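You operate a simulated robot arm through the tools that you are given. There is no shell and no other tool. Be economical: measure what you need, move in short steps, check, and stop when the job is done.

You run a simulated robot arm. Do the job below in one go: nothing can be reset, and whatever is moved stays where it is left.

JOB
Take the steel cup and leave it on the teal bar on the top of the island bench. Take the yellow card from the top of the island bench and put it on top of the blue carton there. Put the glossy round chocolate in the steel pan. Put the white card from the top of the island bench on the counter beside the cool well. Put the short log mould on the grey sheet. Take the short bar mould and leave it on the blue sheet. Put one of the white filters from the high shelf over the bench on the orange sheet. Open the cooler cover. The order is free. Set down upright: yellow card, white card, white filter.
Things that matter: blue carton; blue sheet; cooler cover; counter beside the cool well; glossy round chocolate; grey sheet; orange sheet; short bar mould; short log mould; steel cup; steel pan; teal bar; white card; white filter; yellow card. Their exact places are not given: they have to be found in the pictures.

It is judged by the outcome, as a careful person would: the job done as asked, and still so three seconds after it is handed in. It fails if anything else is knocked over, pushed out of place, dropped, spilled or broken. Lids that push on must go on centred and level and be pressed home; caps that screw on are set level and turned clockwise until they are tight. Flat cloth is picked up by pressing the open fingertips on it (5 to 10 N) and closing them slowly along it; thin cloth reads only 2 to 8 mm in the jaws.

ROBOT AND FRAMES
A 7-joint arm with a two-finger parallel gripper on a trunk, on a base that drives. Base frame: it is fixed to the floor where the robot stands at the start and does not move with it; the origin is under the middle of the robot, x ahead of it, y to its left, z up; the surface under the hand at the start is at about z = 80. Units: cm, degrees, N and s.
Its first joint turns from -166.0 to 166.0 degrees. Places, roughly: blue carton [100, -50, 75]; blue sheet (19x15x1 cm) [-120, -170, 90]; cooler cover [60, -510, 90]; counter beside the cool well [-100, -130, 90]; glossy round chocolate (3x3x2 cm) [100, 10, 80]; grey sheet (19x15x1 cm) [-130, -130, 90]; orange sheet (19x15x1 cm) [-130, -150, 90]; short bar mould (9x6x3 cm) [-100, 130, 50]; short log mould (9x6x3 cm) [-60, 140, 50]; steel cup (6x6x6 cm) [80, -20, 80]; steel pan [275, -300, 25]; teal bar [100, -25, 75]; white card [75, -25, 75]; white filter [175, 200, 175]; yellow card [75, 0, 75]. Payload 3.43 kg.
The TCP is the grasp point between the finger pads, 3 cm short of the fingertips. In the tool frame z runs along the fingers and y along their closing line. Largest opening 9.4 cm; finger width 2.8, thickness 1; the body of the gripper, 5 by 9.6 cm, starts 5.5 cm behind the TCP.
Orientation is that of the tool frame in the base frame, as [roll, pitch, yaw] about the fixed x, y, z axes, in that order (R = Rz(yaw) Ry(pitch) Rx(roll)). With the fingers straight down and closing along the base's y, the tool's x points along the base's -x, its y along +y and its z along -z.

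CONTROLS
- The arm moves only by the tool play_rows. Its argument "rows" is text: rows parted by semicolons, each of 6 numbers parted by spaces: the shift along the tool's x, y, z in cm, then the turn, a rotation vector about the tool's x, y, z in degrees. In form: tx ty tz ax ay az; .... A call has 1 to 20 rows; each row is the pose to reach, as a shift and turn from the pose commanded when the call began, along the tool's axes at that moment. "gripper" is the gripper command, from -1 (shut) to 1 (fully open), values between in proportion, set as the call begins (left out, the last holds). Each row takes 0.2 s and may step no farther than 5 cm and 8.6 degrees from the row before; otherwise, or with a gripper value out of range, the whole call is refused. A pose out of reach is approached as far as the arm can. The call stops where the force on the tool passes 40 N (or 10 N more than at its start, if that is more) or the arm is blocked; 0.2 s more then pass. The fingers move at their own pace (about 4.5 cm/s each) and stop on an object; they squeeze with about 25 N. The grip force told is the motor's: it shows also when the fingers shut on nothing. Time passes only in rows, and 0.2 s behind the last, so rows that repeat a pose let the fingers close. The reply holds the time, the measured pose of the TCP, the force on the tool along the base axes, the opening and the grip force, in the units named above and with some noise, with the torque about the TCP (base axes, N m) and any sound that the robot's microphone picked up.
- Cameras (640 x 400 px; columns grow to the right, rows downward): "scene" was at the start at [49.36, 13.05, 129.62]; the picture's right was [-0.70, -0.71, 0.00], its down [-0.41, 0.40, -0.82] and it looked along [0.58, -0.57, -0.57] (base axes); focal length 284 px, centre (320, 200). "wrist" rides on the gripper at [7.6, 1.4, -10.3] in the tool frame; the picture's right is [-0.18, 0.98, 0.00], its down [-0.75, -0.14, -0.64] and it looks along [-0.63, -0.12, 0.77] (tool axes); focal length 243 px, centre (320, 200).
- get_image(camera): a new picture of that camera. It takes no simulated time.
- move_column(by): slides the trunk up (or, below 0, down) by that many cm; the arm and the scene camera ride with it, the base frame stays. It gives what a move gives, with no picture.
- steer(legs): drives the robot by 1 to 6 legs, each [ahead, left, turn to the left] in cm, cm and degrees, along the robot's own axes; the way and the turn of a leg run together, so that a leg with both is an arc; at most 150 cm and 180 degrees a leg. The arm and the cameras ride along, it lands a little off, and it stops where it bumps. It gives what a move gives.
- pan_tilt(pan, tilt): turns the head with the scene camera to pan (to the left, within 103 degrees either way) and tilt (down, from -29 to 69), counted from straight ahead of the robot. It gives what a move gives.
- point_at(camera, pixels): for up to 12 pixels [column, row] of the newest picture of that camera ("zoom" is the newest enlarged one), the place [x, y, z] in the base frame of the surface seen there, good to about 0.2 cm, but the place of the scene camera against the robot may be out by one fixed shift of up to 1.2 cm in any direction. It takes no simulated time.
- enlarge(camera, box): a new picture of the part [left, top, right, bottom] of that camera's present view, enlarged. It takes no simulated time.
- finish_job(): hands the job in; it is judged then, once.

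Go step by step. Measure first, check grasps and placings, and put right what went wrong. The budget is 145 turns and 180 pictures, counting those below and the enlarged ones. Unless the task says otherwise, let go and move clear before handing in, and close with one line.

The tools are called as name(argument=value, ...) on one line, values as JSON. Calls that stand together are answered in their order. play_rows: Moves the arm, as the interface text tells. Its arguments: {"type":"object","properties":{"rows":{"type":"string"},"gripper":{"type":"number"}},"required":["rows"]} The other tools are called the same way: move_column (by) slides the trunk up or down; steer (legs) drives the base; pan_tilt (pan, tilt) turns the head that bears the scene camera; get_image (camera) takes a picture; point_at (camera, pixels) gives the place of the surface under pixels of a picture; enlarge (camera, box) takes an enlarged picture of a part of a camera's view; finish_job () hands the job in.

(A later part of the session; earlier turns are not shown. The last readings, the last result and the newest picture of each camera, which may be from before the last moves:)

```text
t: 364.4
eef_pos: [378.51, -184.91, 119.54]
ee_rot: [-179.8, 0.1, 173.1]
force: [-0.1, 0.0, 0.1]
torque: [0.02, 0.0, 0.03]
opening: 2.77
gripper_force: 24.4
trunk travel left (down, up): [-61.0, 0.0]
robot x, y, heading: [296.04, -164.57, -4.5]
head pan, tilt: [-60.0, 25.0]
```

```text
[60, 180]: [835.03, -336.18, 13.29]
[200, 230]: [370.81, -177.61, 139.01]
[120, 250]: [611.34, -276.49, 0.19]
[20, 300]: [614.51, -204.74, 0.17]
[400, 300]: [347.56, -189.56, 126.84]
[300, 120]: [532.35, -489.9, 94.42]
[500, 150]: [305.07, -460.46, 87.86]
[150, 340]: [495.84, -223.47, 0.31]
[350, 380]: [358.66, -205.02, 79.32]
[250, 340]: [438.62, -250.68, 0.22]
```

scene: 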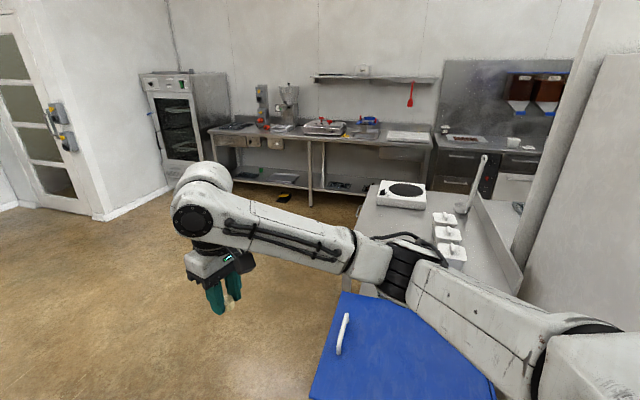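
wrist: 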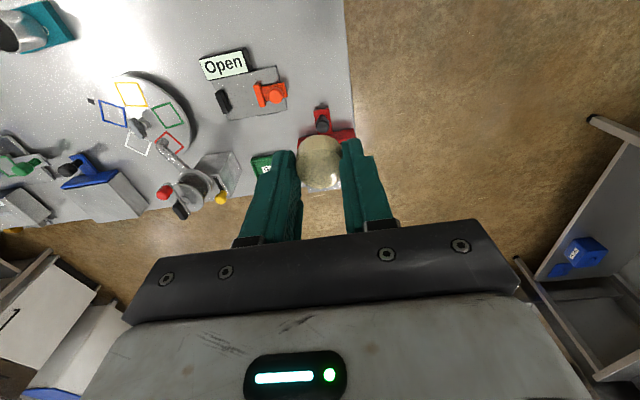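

The counter with the hob at (405,200), behind the cabinet, faces +x. The pan is probably on its lower shelf, so I'll drive round the blue-topped bin and look.

steer(legs=[[120, 0, 0], [0, 0, -85.5], [105, 0, 0]])

pan_tilt(pan=-80, tilt=35)

get_image(camera="scene")

pan_tilt(pan=-35, tilt=20)

get_image(camera="scene")

```text
t: 379.2
eef_pos: [402.07, -362.97, 119.48]
ee_rot: [-179.9, 0.1, 87.5]
force: [0.1, 0.2, 0.2]
torque: [-0.02, 0.02, -0.01]
opening: 2.78
gripper_force: 25.7
trunk travel left (down, up): [-61.0, 0.0]
robot x, y, heading: [416.33, -279.21, -90.2]
head pan, tilt: [-60.0, 25.0]
```

```text
t: 380.1
eef_pos: [402.01, -362.94, 119.52]
ee_rot: [-179.9, 0.1, 87.5]
force: [0.3, 0.9, -0.1]
torque: [0.0, 0.02, 0.01]
opening: 2.77
gripper_force: 24.6
trunk travel left (down, up): [-61.0, 0.0]
robot x, y, heading: [416.24, -279.24, -89.9]
head pan, tilt: [-80.0, 35.0]
```

```text
46 pictures are left
```

scene: 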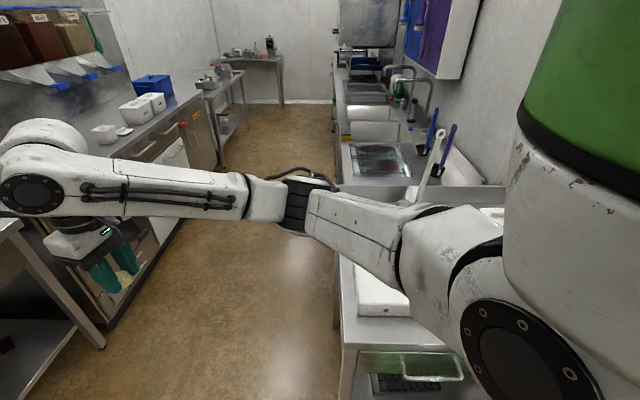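

```text
t: 381.2
eef_pos: [402.08, -362.92, 119.52]
ee_rot: [-179.9, 0.1, 87.6]
force: [1.1, -0.8, 0.0]
torque: [0.01, 0.0, 0.01]
opening: 2.78
gripper_force: 25.0
trunk travel left (down, up): [-61.0, 0.0]
robot x, y, heading: [416.1, -278.98, -89.9]
head pan, tilt: [-35.0, 20.0]
```

```text
45 pictures are left
```

scene: 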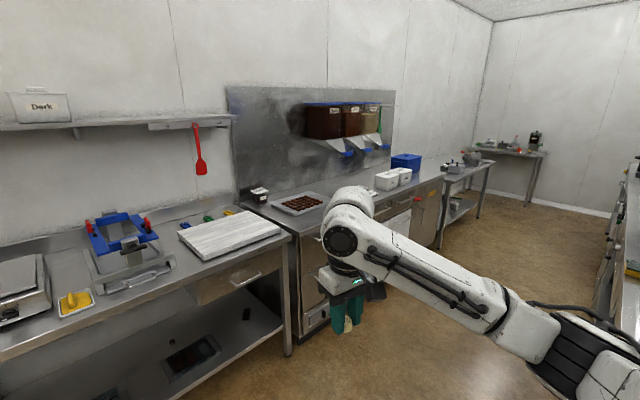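

A galley corridor leads west between two counters. I'll measure its edges in this picture, then look at the hob counter's lower shelf.

point_at(camera="scene", pixels=[[288, 355], [440, 245], [395, 190], [600, 310], [520, 190], [625, 220], [476, 215], [510, 150]])

pan_tilt(pan=-90, tilt=50)

get_image(camera="scene")

point_at(camera="scene", pixels=[[300, 80], [290, 180], [340, 60], [300, 300], [330, 380], [400, 330], [400, 60], [250, 200], [230, 100], [320, 200], [420, 220]])

```text
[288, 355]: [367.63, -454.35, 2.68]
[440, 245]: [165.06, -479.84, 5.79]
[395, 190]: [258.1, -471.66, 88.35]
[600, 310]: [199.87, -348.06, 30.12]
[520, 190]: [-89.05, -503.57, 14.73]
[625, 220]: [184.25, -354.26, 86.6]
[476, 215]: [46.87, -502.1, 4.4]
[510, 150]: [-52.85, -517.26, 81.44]
```

```text
t: 382.4
eef_pos: [401.99, -362.93, 119.54]
ee_rot: [-180.0, 0.2, 87.7]
force: [0.0, 0.4, -0.5]
torque: [0.01, 0.01, -0.01]
opening: 2.76
gripper_force: 24.5
trunk travel left (down, up): [-61.0, 0.0]
robot x, y, heading: [416.09, -278.86, -90.0]
head pan, tilt: [-90.0, 50.0]
```

```text
44 pictures are left
```

scene: 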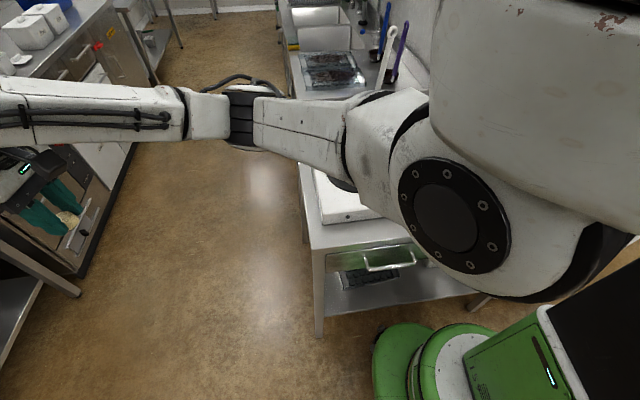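

```text
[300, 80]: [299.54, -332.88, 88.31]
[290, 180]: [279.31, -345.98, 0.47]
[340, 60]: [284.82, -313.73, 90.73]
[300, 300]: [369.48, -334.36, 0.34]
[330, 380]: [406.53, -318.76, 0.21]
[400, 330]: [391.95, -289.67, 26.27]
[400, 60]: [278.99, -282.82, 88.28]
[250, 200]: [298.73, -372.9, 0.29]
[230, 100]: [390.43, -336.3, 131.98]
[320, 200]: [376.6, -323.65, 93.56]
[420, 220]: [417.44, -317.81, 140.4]
```

The north counter's front is at y≈-335 and the south one at y≈-455. I'll enter the corridor facing west at y≈-395, then look north under the counter at x≈275 for the pan.

steer(legs=[[62, 0, 0], [0, 0, -90], [0, 54, 0], [70, 0, 0]])

pan_tilt(pan=-95, tilt=40)

get_image(camera="scene")

get_image(camera="wrist")

```text
t: 385.4
eef_pos: [406.7, -417.6, 121.4]
ee_rot: [-179.9, 1.4, 90.2]
force: [-0.4, -0.3, 0.1]
torque: [0.03, -0.01, -0.02]
opening: 2.79
gripper_force: 25.7
trunk travel left (down, up): [-61.0, 0.0]
robot x, y, heading: [416.78, -336.03, -86.6]
head pan, tilt: [-90.0, 50.0]
stopped in leg 1: the robot was blocked; the commanded pose is now the measured one
```

```text
t: 386.1
eef_pos: [406.96, -418.98, 120.58]
ee_rot: [180.0, 0.8, 90.4]
force: [0.1, -0.6, -0.7]
torque: [0.03, -0.01, 0.0]
opening: 2.79
gripper_force: 24.8
trunk travel left (down, up): [-61.0, 0.0]
robot x, y, heading: [416.85, -335.8, -86.5]
head pan, tilt: [-95.0, 40.0]
```

```text
43 pictures are left
```

scene: 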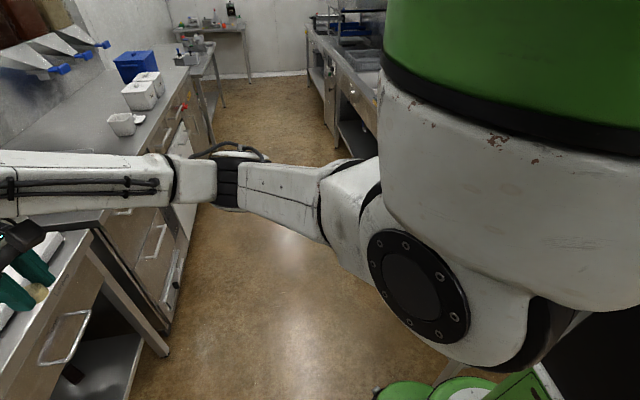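

```text
42 pictures are left
```

wrist: 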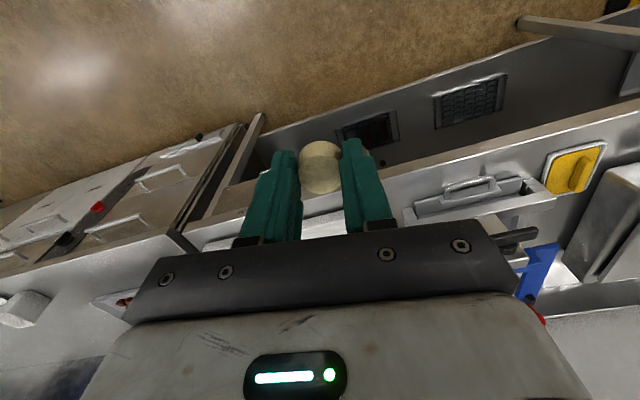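

The base bumped at its right side, most likely on the hob table's leg. I'll back off, shift east, then go round with more room.

steer(legs=[[-5, 0, 0], [0, 22, -3.4], [26, 0, 0], [0, 0, -90], [0, 38, 0], [85, 0, 0]])

pan_tilt(pan=-85, tilt=45)

get_image(camera="scene")

```text
t: 387.1
eef_pos: [409.8, -415.91, 120.77]
ee_rot: [-179.9, 0.9, 91.6]
force: [-0.3, -0.5, 0.1]
torque: [-0.01, 0.01, -0.01]
opening: 2.77
gripper_force: 25.3
trunk travel left (down, up): [-61.0, 0.0]
robot x, y, heading: [417.94, -332.67, -85.4]
head pan, tilt: [-95.0, 40.0]
stopped in leg 1: the robot was blocked; the commanded pose is now the measured one
```

```text
t: 387.9
eef_pos: [409.61, -415.78, 120.51]
ee_rot: [-180.0, 0.8, 91.7]
force: [-0.4, 0.2, 1.3]
torque: [-0.01, 0.01, -0.03]
opening: 2.75
gripper_force: 25.0
trunk travel left (down, up): [-61.0, 0.0]
robot x, y, heading: [417.75, -332.92, -85.3]
head pan, tilt: [-85.0, 45.0]
```

```text
41 pictures are left
```

scene: 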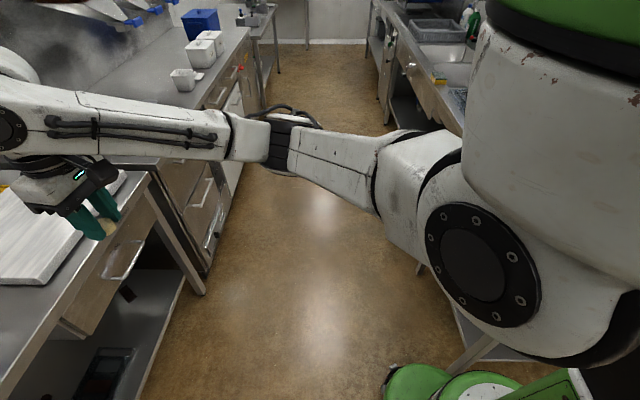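

The base is still touching the leg at (470,350). I'll move purely left, away from it.

steer(legs=[[0, 20, 0]])

```text
t: 389.4
eef_pos: [429.53, -414.32, 120.68]
ee_rot: [179.9, 0.7, 91.6]
force: [-0.1, 0.1, -0.1]
torque: [0.01, 0.0, 0.02]
opening: 2.76
gripper_force: 25.1
trunk travel left (down, up): [-61.0, 0.0]
robot x, y, heading: [437.64, -331.09, -85.3]
head pan, tilt: [-85.0, 45.0]
```

Free. Now I'll continue round into the corridor.

steer(legs=[[26, 0, -4.7], [0, 0, -90], [0, 38, 0], [95, 0, 0]])

get_image(camera="scene")

get_image(camera="wrist")

```text
t: 401.8
eef_pos: [261.43, -383.76, 120.53]
ee_rot: [-180.0, 0.8, -2.0]
force: [0.5, -0.3, -0.4]
torque: [-0.04, 0.01, 0.02]
opening: 2.75
gripper_force: 24.8
trunk travel left (down, up): [-61.0, 0.0]
robot x, y, heading: [343.71, -397.18, -178.9]
head pan, tilt: [-85.0, 45.0]
```

```text
40 pictures are left
```

scene: 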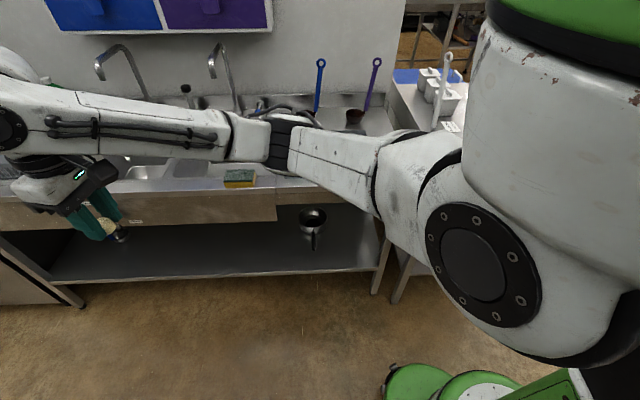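

```text
39 pictures are left
```

wrist: 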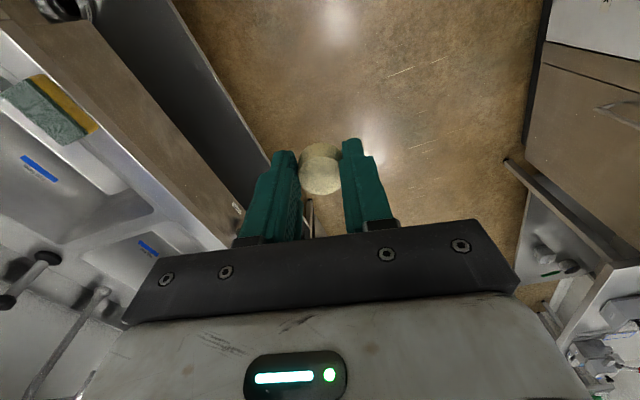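

The steel pan is on the lower shelf at (312,218), with its handle towards me. I'll zoom and measure.

enlarge(camera="scene", box=[270, 180, 400, 300])

point_at(camera="zoom", pixels=[[145, 165], [275, 165], [210, 130], [212, 175], [212, 230], [215, 330], [300, 430], [200, 60], [60, 230], [210, 90]])

```text
3.33 times, centred on (335, 240) of scene
```

zoom: 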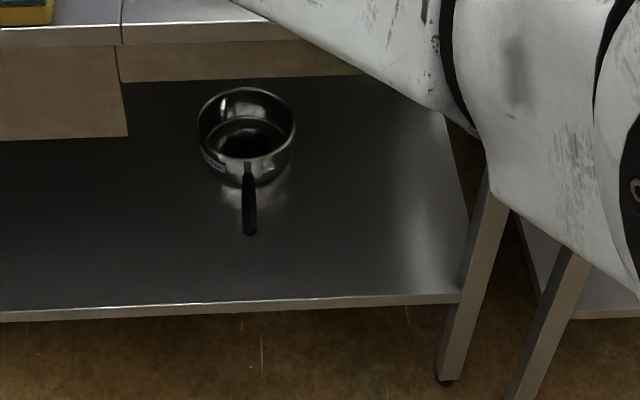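

```text
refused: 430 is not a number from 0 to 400
```

point_at(camera="zoom", pixels=[[200, 128], [295, 128], [245, 90], [245, 115], [247, 145], [250, 230], [249, 175], [100, 308], [460, 295], [350, 220], [125, 75], [330, 100]])

```text
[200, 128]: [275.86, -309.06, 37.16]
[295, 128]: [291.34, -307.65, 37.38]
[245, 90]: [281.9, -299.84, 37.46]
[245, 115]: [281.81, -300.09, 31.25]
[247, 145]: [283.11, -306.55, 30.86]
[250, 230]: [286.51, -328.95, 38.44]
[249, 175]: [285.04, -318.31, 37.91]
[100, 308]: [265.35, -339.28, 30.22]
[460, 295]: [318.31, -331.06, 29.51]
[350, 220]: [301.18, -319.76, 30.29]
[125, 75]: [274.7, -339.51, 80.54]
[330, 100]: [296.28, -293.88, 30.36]
```

The pan's rim is at z 37.3, centred (283.5,-307.5), diameter about 15.5, on a shelf at z 30.3; the apron is at z 80, y −340. Its handle points south, so I'll come in from the south-east. First I'll lower the trunk fully and pitch the tool 48°, then set the base at about (334,-420) with heading 120.

move_column(by=-40)

move_column(by=-21)

play_rows(rows="0 0 0.7 0 -6 0; 0 0 1.4 0 -12 0; 0 0 2.1 0 -18 0; 0 0 2.8 0 -24 0; 0 0 3.5 0 -30 0; 0 0 4.2 0 -36 0; 0 0 5 0 -42 0; 0 0 6 0 -48 0; 0 0 6 0 -48 0")

get_image(camera="wrist")

```text
t: 405.6
eef_pos: [261.4, -383.7, 80.61]
ee_rot: [-180.0, 0.8, -2.0]
force: [0.0, 0.1, -0.2]
torque: [0.01, -0.04, 0.01]
opening: 2.76
gripper_force: 24.7
trunk travel left (down, up): [-21.0, 40.0]
robot x, y, heading: [343.93, -397.28, -178.8]
head pan, tilt: [-85.0, 45.0]
```

```text
t: 407.8
eef_pos: [261.33, -383.83, 59.68]
ee_rot: [180.0, 0.8, -2.0]
force: [-0.4, -0.2, 0.1]
torque: [0.03, 0.03, 0.01]
opening: 2.77
gripper_force: 25.3
trunk travel left (down, up): [0.0, 61.0]
robot x, y, heading: [344.14, -397.01, -178.9]
head pan, tilt: [-85.0, 45.0]
```

```text
t: 409.8
eef_pos: [261.42, -383.75, 53.51]
ee_rot: [-179.9, 49.0, -2.1]
force: [0.1, -0.3, -0.3]
torque: [0.0, 0.0, 0.01]
opening: 2.76
gripper_force: 25.5
trunk travel left (down, up): [0.0, 61.0]
robot x, y, heading: [344.13, -397.18, -178.7]
head pan, tilt: [-85.0, 45.0]
```

```text
37 pictures are left
```

wrist: 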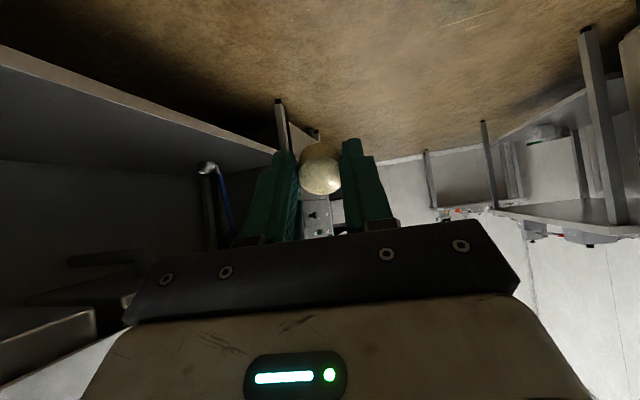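

The tool is pitched 49° and the chocolate is still held. I'll lower to TCP z≈42, swing the base to heading 122 at (336,-417), and check the view.

play_rows(rows="2.9 0 2.5 0 0 0; 5.8 0 5 0 0 0; 8.7 0 7.5 0 0 0; 8.7 0 7.5 0 0 0")

steer(legs=[[8.3, 19.6, 0], [0, 0, -59.2]])

get_image(camera="wrist")

pan_tilt(pan=0, tilt=45)

get_image(camera="scene")

```text
t: 410.8
eef_pos: [261.42, -383.74, 42.18]
ee_rot: [-180.0, 48.8, -2.0]
force: [-0.8, -0.3, 0.6]
torque: [-0.01, -0.01, 0.0]
opening: 2.76
gripper_force: 24.4
trunk travel left (down, up): [0.0, 61.0]
robot x, y, heading: [343.99, -396.81, -178.6]
head pan, tilt: [-85.0, 45.0]
```

```text
t: 414.2
eef_pos: [276.24, -358.4, 42.07]
ee_rot: [179.9, 48.7, -36.7]
force: [-0.2, -0.3, -0.1]
torque: [-0.01, -0.02, 0.01]
opening: 2.77
gripper_force: 24.9
trunk travel left (down, up): [0.0, 61.0]
robot x, y, heading: [336.39, -416.39, 146.2]
head pan, tilt: [-85.0, 45.0]
stopped in leg 2: the robot was blocked; the commanded pose is now the measured one
```

```text
36 pictures are left
```

wrist: 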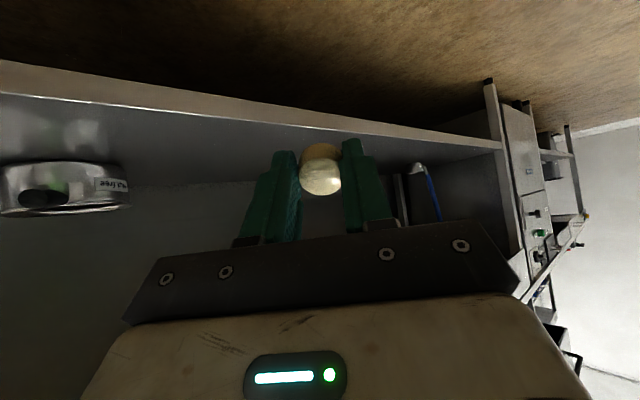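

```text
t: 415.8
eef_pos: [276.22, -358.44, 41.99]
ee_rot: [179.7, 48.7, -36.7]
force: [0.3, -0.4, 0.3]
torque: [-0.02, 0.03, 0.03]
opening: 2.79
gripper_force: 25.9
trunk travel left (down, up): [0.0, 61.0]
robot x, y, heading: [336.64, -416.48, 146.5]
head pan, tilt: [0.0, 45.0]
```

```text
35 pictures are left
```

scene: 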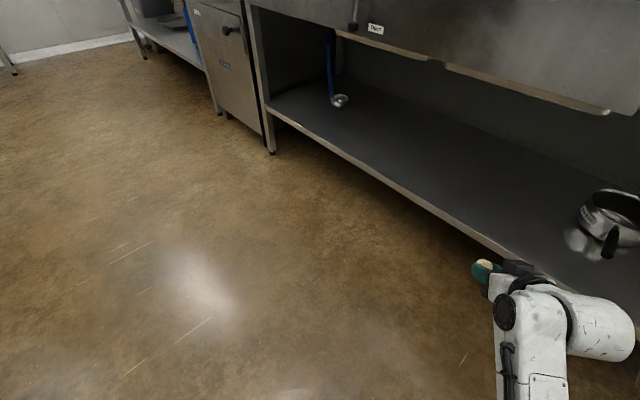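

The right-side elbow met the counter at heading 146. I'll measure the elbow and apron in this view, so I can approach from the south-west with the elbow over the open corridor instead.

point_at(camera="scene", pixels=[[615, 320], [575, 320], [530, 310], [540, 390], [600, 110], [520, 85], [400, 52], [270, 150], [600, 225], [500, 240]])

steer(legs=[[0, 0, 10], [0, 15, 25]])

get_image(camera="scene")

```text
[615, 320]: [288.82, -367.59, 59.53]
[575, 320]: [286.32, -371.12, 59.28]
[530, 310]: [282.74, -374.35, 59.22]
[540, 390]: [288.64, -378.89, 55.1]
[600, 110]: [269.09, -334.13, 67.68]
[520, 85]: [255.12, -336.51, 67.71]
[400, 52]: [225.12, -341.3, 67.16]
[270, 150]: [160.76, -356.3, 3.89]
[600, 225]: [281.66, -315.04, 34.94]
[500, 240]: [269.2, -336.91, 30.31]
```

```text
t: 417.9
eef_pos: [253.83, -398.31, 41.99]
ee_rot: [179.6, 48.6, -11.1]
force: [0.4, 1.3, -0.4]
torque: [0.0, -0.05, 0.0]
opening: 2.76
gripper_force: 25.0
trunk travel left (down, up): [0.0, 61.0]
robot x, y, heading: [333.23, -424.49, 172.0]
head pan, tilt: [0.0, 45.0]
stopped in leg 2: the robot was blocked; the commanded pose is now the measured one
```

```text
34 pictures are left
```

scene: 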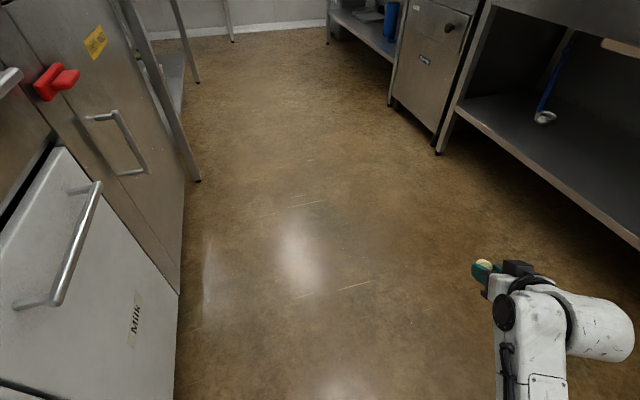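

The apron underside is at z 67.5 and the arm's top is only about 18 above the TCP, so there's room. The block was the base's rear against the south counter. I'll re-centre the base in the corridor at about (318,-385), keep the TCP at z 45, and swing to heading 122.

play_rows(rows="-1.2 0 -1 0 0 0; -2.26 0 -1.97 0 0 0; -2.26 0 -1.97 0 0 0")

steer(legs=[[20, -38, 0], [0, 0, -32]])

get_image(camera="scene")

get_image(camera="wrist")

```text
t: 418.6
eef_pos: [253.93, -398.46, 44.98]
ee_rot: [179.7, 48.7, -11.0]
force: [-0.3, 0.0, -0.2]
torque: [0.01, 0.0, -0.01]
opening: 2.76
gripper_force: 25.2
trunk travel left (down, up): [0.0, 61.0]
robot x, y, heading: [333.21, -424.34, 172.4]
head pan, tilt: [0.0, 45.0]
```

```text
t: 422.9
eef_pos: [264.51, -319.3, 44.96]
ee_rot: [179.7, 48.6, -42.6]
force: [-0.2, 0.7, -1.0]
torque: [-0.02, 0.03, -0.02]
opening: 2.79
gripper_force: 24.7
trunk travel left (down, up): [0.0, 61.0]
robot x, y, heading: [318.79, -383.1, 140.6]
head pan, tilt: [0.0, 45.0]
```

```text
33 pictures are left
```

scene: 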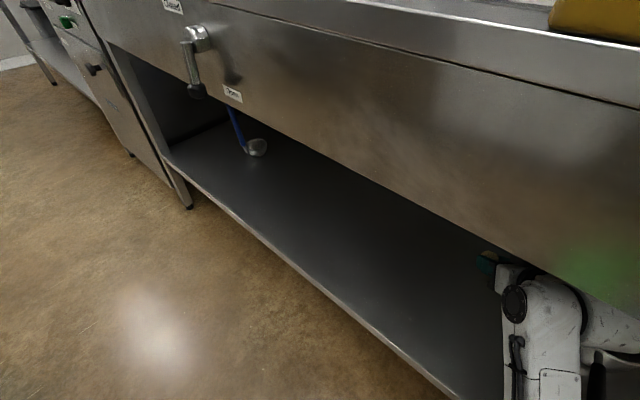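

```text
32 pictures are left
```

wrist: 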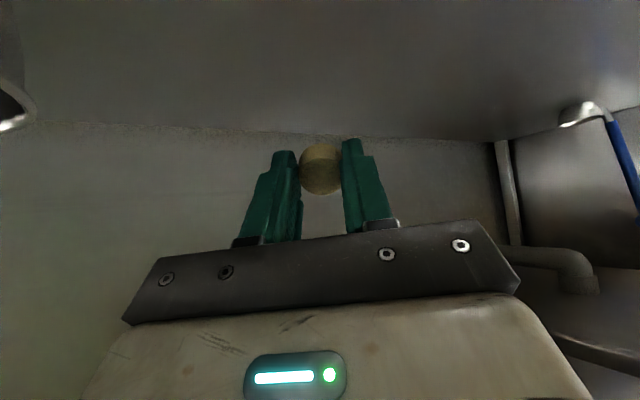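

The swing is clear so far. I'll turn another 15.6° so the tip comes over the pan, and check.

steer(legs=[[0, 0, -15.6]])

get_image(camera="wrist")

point_at(camera="wrist", pixels=[[320, 130], [200, 130], [420, 130], [320, 60], [320, 20], [300, 100], [200, 60], [440, 60]])

```text
t: 424.2
eef_pos: [283.88, -307.21, 45.05]
ee_rot: [179.9, 48.6, -58.2]
force: [-0.3, 0.1, -1.0]
torque: [-0.02, 0.01, -0.02]
opening: 2.78
gripper_force: 25.5
trunk travel left (down, up): [0.0, 61.0]
robot x, y, heading: [318.54, -383.05, 125.0]
head pan, tilt: [0.0, 45.0]
```

```text
31 pictures are left
```

wrist: 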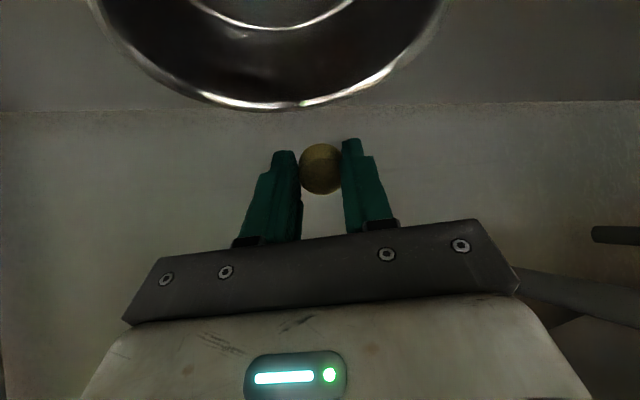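

```text
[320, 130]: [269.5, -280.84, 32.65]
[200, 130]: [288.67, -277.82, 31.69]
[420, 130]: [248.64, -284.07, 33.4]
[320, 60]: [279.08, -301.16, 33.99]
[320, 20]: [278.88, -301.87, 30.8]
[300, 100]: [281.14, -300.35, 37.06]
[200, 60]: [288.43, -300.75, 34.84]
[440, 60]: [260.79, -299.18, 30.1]
```

The tip is over the pan at (282.7,-305.3). I'll centre it a little and lower to tip z≈36, inside the rim.

play_rows(rows="2.25 -0.36 -2.55 0 0 0; 4 -0.36 -1 0 0 0; 5.8 -0.36 0.55 0 0 0; 7.5 -0.36 2.08 0 0 0; 7.5 -0.36 2.08 0 0 0")

get_image(camera="wrist")

```text
t: 425.4
eef_pos: [285.85, -309.71, 37.91]
ee_rot: [179.7, 48.7, -58.1]
force: [-0.8, -0.3, 0.4]
torque: [-0.02, 0.0, 0.02]
opening: 2.75
gripper_force: 24.7
trunk travel left (down, up): [0.0, 61.0]
robot x, y, heading: [318.82, -382.74, 125.0]
head pan, tilt: [0.0, 45.0]
```

```text
30 pictures are left
```

wrist: 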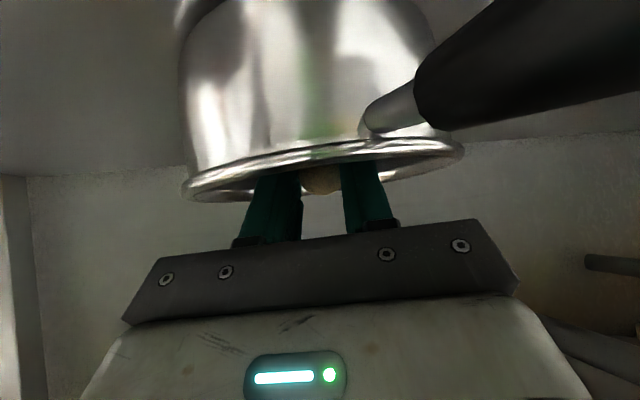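

The fingers reach over the near rim with the chocolate inside the pan. I'll lower 1 cm more, release, and lift out.

play_rows(rows="0.4 0 0.33 0 0 0; 0.75 0 0.66 0 0 0; 0.75 0 0.66 0 0 0")

play_rows(rows="0 0 0 0 0 0; 0 0 0 0 0 0; 0 0 0 0 0 0", gripper=0)

play_rows(rows="-1.5 0 -1.3 0 0 0; -3 0 -2.6 0 0 0; -4.5 0 -4 0 0 0; -6.4 0 -5.6 0 0 0; -6.4 0 -5.6 0 0 0")

get_image(camera="wrist")

```text
t: 426.2
eef_pos: [285.72, -309.78, 37.09]
ee_rot: [179.8, 48.8, -58.1]
force: [-0.1, -0.2, -0.7]
torque: [-0.01, -0.01, 0.0]
opening: 2.76
gripper_force: 24.8
trunk travel left (down, up): [0.0, 61.0]
robot x, y, heading: [318.88, -382.97, 125.1]
head pan, tilt: [0.0, 45.0]
```

```text
t: 427.0
eef_pos: [285.68, -309.8, 37.05]
ee_rot: [179.8, 48.8, -58.1]
force: [0.5, 0.0, 0.1]
torque: [0.02, 0.0, 0.01]
opening: 4.69
gripper_force: 0.0
trunk travel left (down, up): [0.0, 61.0]
robot x, y, heading: [318.71, -382.66, 125.4]
head pan, tilt: [0.0, 45.0]
```

```text
t: 428.2
eef_pos: [285.85, -309.79, 45.61]
ee_rot: [179.7, 48.6, -58.1]
force: [0.7, -0.7, 0.2]
torque: [0.02, -0.01, 0.0]
opening: 4.69
gripper_force: 0.1
trunk travel left (down, up): [0.0, 61.0]
robot x, y, heading: [318.67, -383.36, 125.2]
head pan, tilt: [0.0, 45.0]
```

```text
29 pictures are left
```

wrist: 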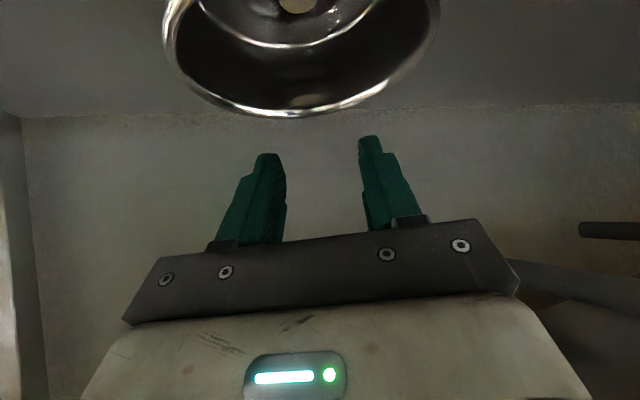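

The chocolate rests in the pan at (297,5). Now the cooler: I'll swing back out to face west, raise the trunk, and drive down the corridor to look.

steer(legs=[[0, 0, 62], [10, 12, 0]])

move_column(by=40)

move_column(by=21)

steer(legs=[[120, 0, 0]])

pan_tilt(pan=12, tilt=30)

get_image(camera="scene")

```text
t: 432.3
eef_pos: [230.27, -390.96, 45.59]
ee_rot: [179.8, 48.6, 3.9]
force: [-0.7, 1.1, -0.3]
torque: [0.01, -0.06, 0.01]
opening: 4.72
gripper_force: 0.0
trunk travel left (down, up): [0.0, 61.0]
robot x, y, heading: [310.42, -396.64, -173.0]
head pan, tilt: [0.0, 45.0]
```

```text
t: 436.1
eef_pos: [230.41, -391.01, 85.67]
ee_rot: [179.7, 48.7, 3.9]
force: [0.1, 0.1, 0.7]
torque: [0.0, 0.04, 0.02]
opening: 4.7
gripper_force: 0.1
trunk travel left (down, up): [-40.0, 21.0]
robot x, y, heading: [310.41, -396.14, -173.0]
head pan, tilt: [0.0, 45.0]
```

```text
t: 438.4
eef_pos: [230.32, -390.98, 106.66]
ee_rot: [179.8, 48.6, 4.0]
force: [0.6, 0.9, -0.2]
torque: [0.02, -0.01, 0.01]
opening: 4.71
gripper_force: 0.0
trunk travel left (down, up): [-61.0, 0.0]
robot x, y, heading: [310.64, -396.03, -173.2]
head pan, tilt: [0.0, 45.0]
```

```text
t: 444.5
eef_pos: [109.69, -405.68, 106.6]
ee_rot: [179.9, 48.7, 3.8]
force: [0.8, -0.2, 0.1]
torque: [-0.01, -0.03, 0.03]
opening: 4.74
gripper_force: 0.1
trunk travel left (down, up): [-61.0, 0.0]
robot x, y, heading: [189.77, -410.95, -173.0]
head pan, tilt: [0.0, 45.0]
```

```text
t: 445.3
eef_pos: [109.49, -405.64, 106.62]
ee_rot: [179.8, 48.7, 3.8]
force: [-0.2, -0.6, 1.0]
torque: [0.01, 0.05, 0.01]
opening: 4.7
gripper_force: 0.2
trunk travel left (down, up): [-61.0, 0.0]
robot x, y, heading: [189.87, -410.44, -172.9]
head pan, tilt: [12.0, 30.0]
```

```text
28 pictures are left
```

scene: 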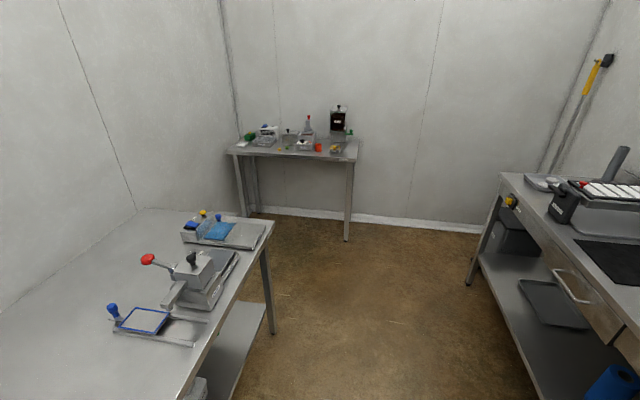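

On the left table there's a steel unit with a red and a black knob at (195,275). I'll zoom and measure to identify the cooler cover.

enlarge(camera="scene", box=[95, 200, 275, 350])

point_at(camera="zoom", pixels=[[185, 212], [345, 200], [340, 245], [220, 235], [370, 270], [460, 225], [180, 395], [60, 385], [430, 110], [290, 310], [250, 335], [480, 190]])

```text
2.67 times, centred on (185, 275) of scene
```

zoom: 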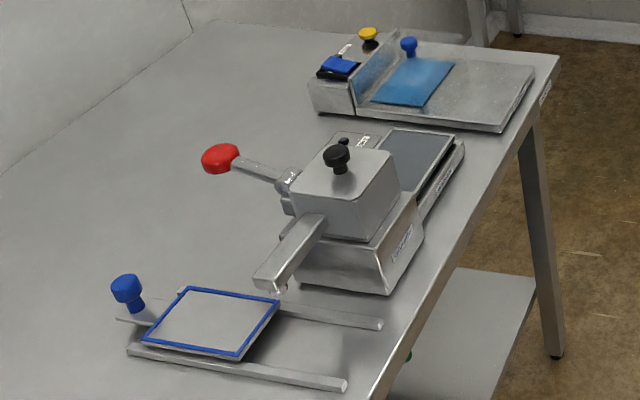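

```text
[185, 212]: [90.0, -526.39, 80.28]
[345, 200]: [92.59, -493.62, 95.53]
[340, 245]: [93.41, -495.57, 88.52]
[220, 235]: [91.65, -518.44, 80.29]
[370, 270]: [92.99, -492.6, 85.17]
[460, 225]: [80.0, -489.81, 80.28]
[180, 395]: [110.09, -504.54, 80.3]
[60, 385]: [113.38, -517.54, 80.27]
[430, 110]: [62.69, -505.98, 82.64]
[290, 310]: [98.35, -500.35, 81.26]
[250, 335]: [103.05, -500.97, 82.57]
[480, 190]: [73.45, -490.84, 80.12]
```

The device at (62,-506) matches the cooler's place. I'll zoom in closely on it.

enlarge(camera="scene", box=[175, 202, 270, 256])

point_at(camera="zoom", pixels=[[260, 25], [370, 60], [180, 120], [110, 90], [330, 120], [420, 180], [250, 180], [60, 200], [560, 130], [370, 85], [330, 205]])

```text
6.74 times, centred on (222, 229) of scene
```

zoom: 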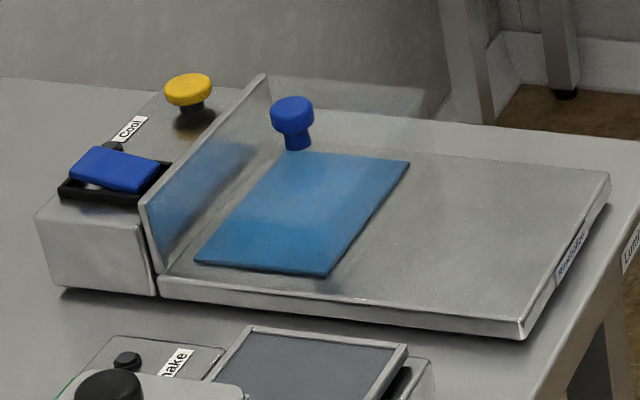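

```text
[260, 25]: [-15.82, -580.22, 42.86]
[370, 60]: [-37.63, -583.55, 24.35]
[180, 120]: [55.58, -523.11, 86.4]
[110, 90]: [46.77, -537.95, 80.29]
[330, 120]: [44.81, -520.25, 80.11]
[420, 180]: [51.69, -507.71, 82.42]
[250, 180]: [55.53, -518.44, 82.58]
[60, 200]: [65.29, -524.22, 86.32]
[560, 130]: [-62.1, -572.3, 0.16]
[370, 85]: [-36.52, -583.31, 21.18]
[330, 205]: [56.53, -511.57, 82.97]
```

This unit is labelled "Cool" and has a clear cover with a knob. I'll drive in front of it, at about (72,-425) facing the table, for a closer look.

steer(legs=[[118, 0, 0], [0, -4, 0], [0, 0, 92]])

pan_tilt(pan=-5, tilt=55)

get_image(camera="scene")

get_image(camera="wrist")

```text
t: 455.7
eef_pos: [74.53, -500.65, 106.55]
ee_rot: [179.8, 48.7, 98.1]
force: [-0.8, -0.1, 0.2]
torque: [-0.01, 0.03, 0.01]
opening: 4.69
gripper_force: 0.2
trunk travel left (down, up): [-61.0, 0.0]
robot x, y, heading: [73.58, -420.52, -78.7]
head pan, tilt: [12.0, 30.0]
```

```text
t: 456.6
eef_pos: [74.55, -500.8, 106.5]
ee_rot: [179.7, 48.7, 98.2]
force: [0.4, 0.5, 1.2]
torque: [0.03, -0.03, -0.02]
opening: 4.72
gripper_force: 0.1
trunk travel left (down, up): [-61.0, 0.0]
robot x, y, heading: [74.02, -420.78, -78.6]
head pan, tilt: [-5.0, 55.0]
```

```text
25 pictures are left
```

scene: 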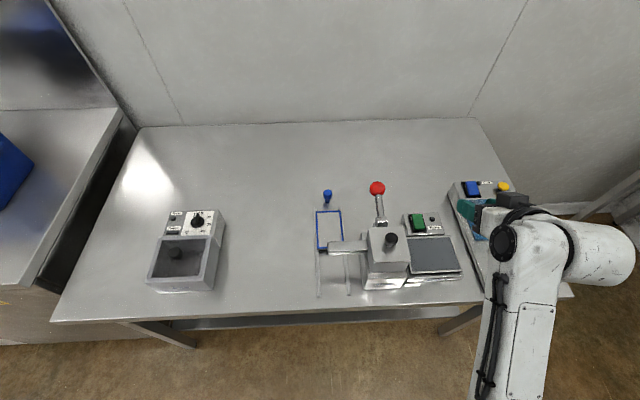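

```text
24 pictures are left
```

wrist: 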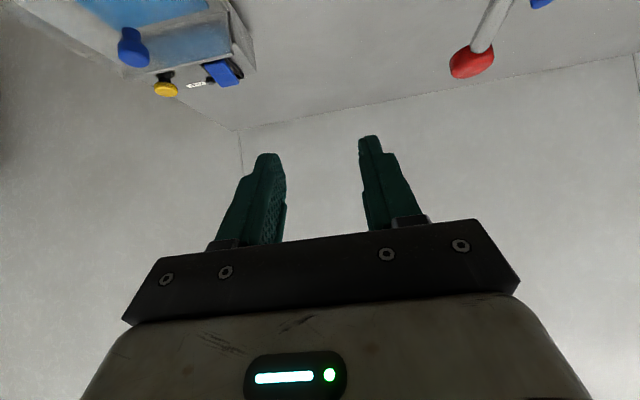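

The unit sits to the left in the wrist view, which is to my right. I'll shift the base right 18 and back 12 and take a closer look.

steer(legs=[[-14, -16, -2.5]])

get_image(camera="wrist")

enlarge(camera="wrist", box=[100, 0, 480, 220])

```text
t: 458.2
eef_pos: [52.83, -489.55, 106.63]
ee_rot: [179.8, 48.7, 95.7]
force: [-1.1, 0.2, 1.0]
torque: [0.0, 0.0, 0.0]
opening: 4.71
gripper_force: 0.1
trunk travel left (down, up): [-61.0, 0.0]
robot x, y, heading: [55.37, -409.03, -81.5]
head pan, tilt: [-5.0, 55.0]
```

```text
23 pictures are left
```

wrist: 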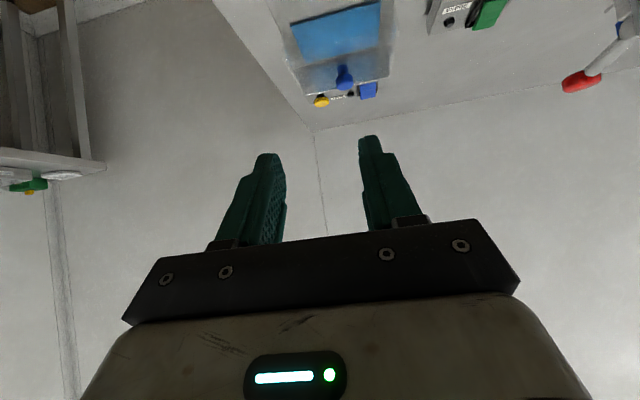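

```text
1.68 times, centred on (290, 110) of wrist
```

zoom: 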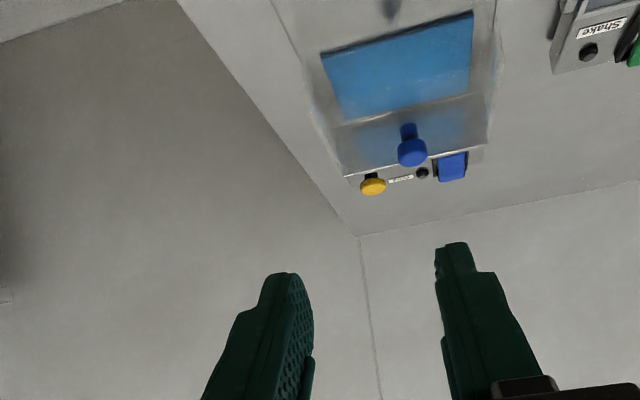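

The blue knob is on a clear panel at the unit's back, around zoom (410,145). I'll get the geometry of the knob and panel.

point_at(camera="zoom", pixels=[[410, 152], [408, 130], [350, 165], [480, 105], [345, 130], [400, 70], [320, 120], [485, 135], [372, 187], [450, 168], [380, 125], [495, 60]])

enlarge(camera="wrist", box=[260, 0, 420, 120])

```text
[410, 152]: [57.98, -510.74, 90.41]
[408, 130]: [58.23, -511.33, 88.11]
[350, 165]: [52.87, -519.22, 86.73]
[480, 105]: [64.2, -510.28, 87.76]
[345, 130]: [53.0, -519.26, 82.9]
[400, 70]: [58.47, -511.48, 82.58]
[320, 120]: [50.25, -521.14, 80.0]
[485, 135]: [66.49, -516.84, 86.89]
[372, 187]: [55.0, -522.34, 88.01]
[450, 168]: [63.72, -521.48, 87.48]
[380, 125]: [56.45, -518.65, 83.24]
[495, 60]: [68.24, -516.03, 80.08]
```

```text
3.33 times, centred on (340, 60) of wrist
```

zoom: 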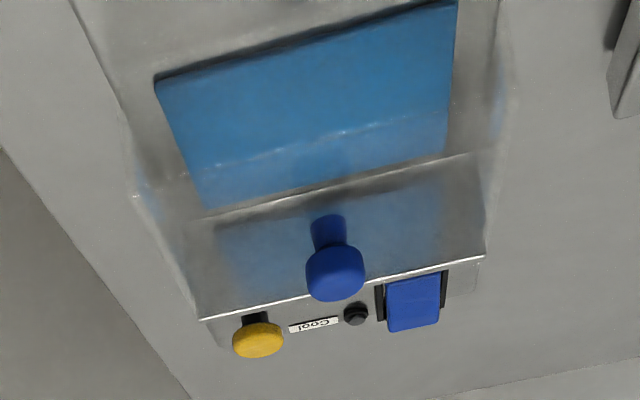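

The cover is a clear hood: top at z≈87.7, hinged along the back (y≈-518), with the blue knob at about (58,-511.6,90). I'll drive 16 cm closer and bring the tool vertical above the knob.

steer(legs=[[16, 0, 0]])

play_rows(rows="0.1 0.2 0.5 -0.2 6.1 -0.5; 0.3 0.5 1.5 -0.5 12.2 -1.1; 0.6 0.8 2.8 -0.7 18.3 -1.6; 1 1.1 4.2 -0.9 24.4 -2.1; 1.3 1.4 5.8 -1.1 30.4 -2.7; 1.6 1.7 7.4 -1.4 36.5 -3.2; 1.9 2 9 -1.6 42.6 -3.8; 2.2 2.27 10.5 -1.8 48.7 -4.3; 2.2 2.27 10.5 -1.8 48.7 -4.3")

get_image(camera="wrist")

```text
t: 459.7
eef_pos: [55.15, -505.43, 106.66]
ee_rot: [179.8, 48.7, 95.6]
force: [0.6, 1.0, 0.2]
torque: [0.04, -0.02, 0.0]
opening: 4.72
gripper_force: 0.0
trunk travel left (down, up): [-61.0, 0.0]
robot x, y, heading: [58.6, -424.9, -81.3]
head pan, tilt: [-5.0, 55.0]
```

```text
t: 461.7
eef_pos: [58.09, -511.75, 98.07]
ee_rot: [180.0, -0.2, 100.3]
force: [-0.2, -0.4, -0.7]
torque: [-0.02, -0.02, 0.0]
opening: 4.72
gripper_force: 0.0
trunk travel left (down, up): [-61.0, 0.0]
robot x, y, heading: [57.98, -425.24, -81.5]
head pan, tilt: [-5.0, 55.0]
```

```text
20 pictures are left
```

wrist: 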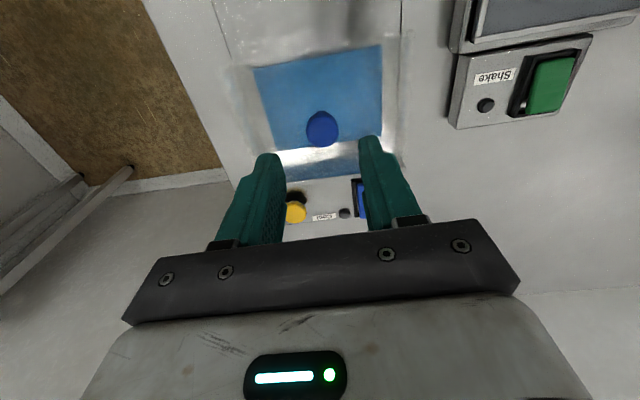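

The knob is centred between the fingers at (322,127). I'll descend to z≈91.4, close, and test with a small upward pull.

point_at(camera="wrist", pixels=[[322, 127], [322, 138], [308, 127], [336, 127], [300, 60], [250, 60], [400, 60]])

play_rows(rows="0 0 2.5 0 0 0; 0 0 5 0 0 0; 0 0 6.6 0 0 0; 0 0 6.6 0 0 0")

play_rows(rows="0 0 0 0 0 0; 0 0 0 0 0 0; 0 0 0 0 0 0; 0 0 0 0 0 0", gripper=-1)

play_rows(rows="0 0 -0.3 0 0 0; 0 0 -0.6 0 0 0; 0 0 -1 0 0 0; 0 0 -1 0 0 0")

get_image(camera="wrist")

```text
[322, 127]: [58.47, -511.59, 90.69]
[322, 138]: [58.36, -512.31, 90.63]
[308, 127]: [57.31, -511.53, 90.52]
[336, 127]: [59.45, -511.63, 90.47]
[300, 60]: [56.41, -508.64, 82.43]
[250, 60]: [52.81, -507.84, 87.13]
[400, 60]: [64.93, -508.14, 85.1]
```

```text
t: 462.7
eef_pos: [58.27, -511.38, 91.47]
ee_rot: [180.0, 0.0, 100.3]
force: [0.3, 0.9, 0.1]
torque: [0.0, 0.01, 0.01]
opening: 4.7
gripper_force: 0.1
trunk travel left (down, up): [-61.0, 0.0]
robot x, y, heading: [57.65, -425.16, -81.3]
head pan, tilt: [-5.0, 55.0]
```

```text
t: 463.7
eef_pos: [58.27, -511.46, 91.49]
ee_rot: [179.9, 0.0, 100.1]
force: [-4.0, -0.1, -1.8]
torque: [-0.15, 0.02, -0.06]
opening: 2.56
gripper_force: 45.2
trunk travel left (down, up): [-61.0, 0.0]
robot x, y, heading: [58.01, -425.19, -81.2]
head pan, tilt: [-5.0, 55.0]
```

```text
t: 464.7
eef_pos: [58.27, -511.36, 92.35]
ee_rot: [179.9, -0.2, 100.2]
force: [-0.6, 2.0, -30.8]
torque: [0.3, 0.37, 0.05]
opening: 2.55
gripper_force: 45.4
trunk travel left (down, up): [-61.0, 0.0]
robot x, y, heading: [57.99, -425.43, -81.2]
head pan, tilt: [-5.0, 55.0]
```

```text
19 pictures are left
```

wrist: 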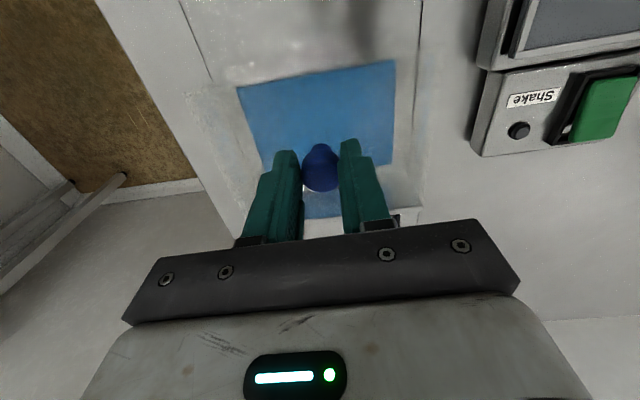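

The hand rose 0.9 cm against 31 N: either the hood is turning stiffly or the knob is slipping. I'll measure the knob, then pull a further 1 cm along the hinge arc (up and slightly back) to tell.

point_at(camera="wrist", pixels=[[320, 150], [320, 165], [320, 180]])

play_rows(rows="-0.15 0 -0.3 0 0 0; -0.3 0 -0.6 0 0 0; -0.45 0 -0.9 0 0 0; -0.45 0 -0.9 0 0 0")

get_image(camera="wrist")

point_at(camera="wrist", pixels=[[320, 150], [320, 165], [320, 180]])

```text
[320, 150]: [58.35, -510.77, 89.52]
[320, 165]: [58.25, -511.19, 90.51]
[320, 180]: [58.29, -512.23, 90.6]
```

```text
t: 465.7
eef_pos: [58.19, -511.76, 93.11]
ee_rot: [179.9, -0.5, 100.4]
force: [5.8, 18.1, -25.0]
torque: [0.89, 0.05, 0.11]
opening: 2.56
gripper_force: 45.4
trunk travel left (down, up): [-61.0, 0.0]
robot x, y, heading: [58.06, -425.42, -81.3]
head pan, tilt: [-5.0, 55.0]
```

```text
18 pictures are left
```

wrist: 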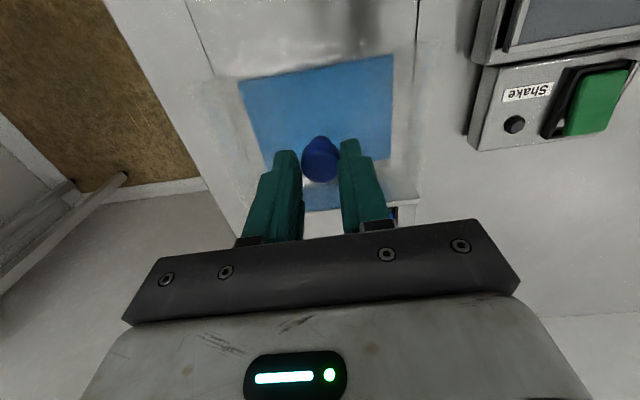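

```text
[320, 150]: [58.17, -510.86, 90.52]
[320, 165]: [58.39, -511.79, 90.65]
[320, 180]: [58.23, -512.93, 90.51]
```

The knob stayed at z 90.6 and backward motion was resisted by 18 N, so the cover doesn't lift here; it must slide. I'll regrip the knob lower and pull it towards the robot.

play_rows(rows="0.3 0 0.5 0 0 0; 0.45 0 1.2 0 0 0; 0.45 0 1.8 0 0 0; 0.45 0 1.8 0 0 0", gripper=-0.2)

play_rows(rows="0 0 0 0 0 0; 0 0 0 0 0 0; 0 0 0 0 0 0", gripper=-1)

play_rows(rows="0.4 0 0 0 0 0; 0.8 0 0 0 0 0; 1.2 0 0 0 0 0; 1.6 0 0 0 0 0; 2 0 0 0 0 0; 2.5 0 0 0 0 0; 3 0 0 0 0 0")

get_image(camera="wrist")

```text
t: 466.7
eef_pos: [58.14, -511.6, 91.43]
ee_rot: [180.0, 0.0, 100.3]
force: [-0.9, -0.3, -0.9]
torque: [-0.03, 0.02, -0.01]
opening: 3.78
gripper_force: 0.0
trunk travel left (down, up): [-61.0, 0.0]
robot x, y, heading: [57.97, -425.18, -81.3]
head pan, tilt: [-5.0, 55.0]
```

```text
t: 467.5
eef_pos: [58.11, -511.5, 91.51]
ee_rot: [179.9, -0.1, 100.3]
force: [6.4, 1.2, 0.7]
torque: [-0.05, -0.07, 0.11]
opening: 2.59
gripper_force: 45.9
trunk travel left (down, up): [-61.0, 0.0]
robot x, y, heading: [58.29, -425.17, -80.9]
head pan, tilt: [-5.0, 55.0]
```

```text
t: 469.1
eef_pos: [57.64, -508.62, 91.42]
ee_rot: [180.0, 0.0, 100.4]
force: [19.4, 3.4, -3.2]
torque: [-1.12, -0.47, 0.02]
opening: 2.55
gripper_force: 44.7
trunk travel left (down, up): [-61.0, 0.0]
robot x, y, heading: [58.21, -425.05, -81.3]
head pan, tilt: [-5.0, 55.0]
```

```text
17 pictures are left
```

wrist: 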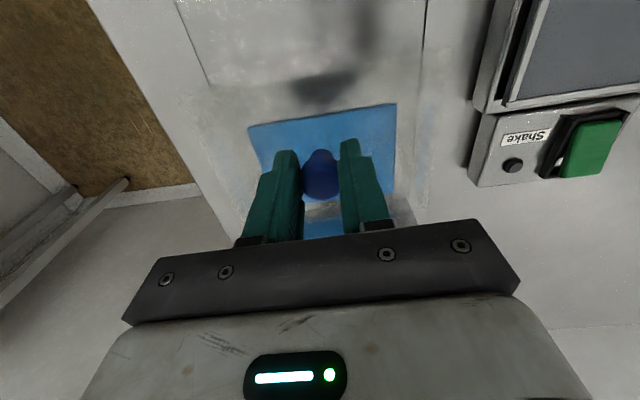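

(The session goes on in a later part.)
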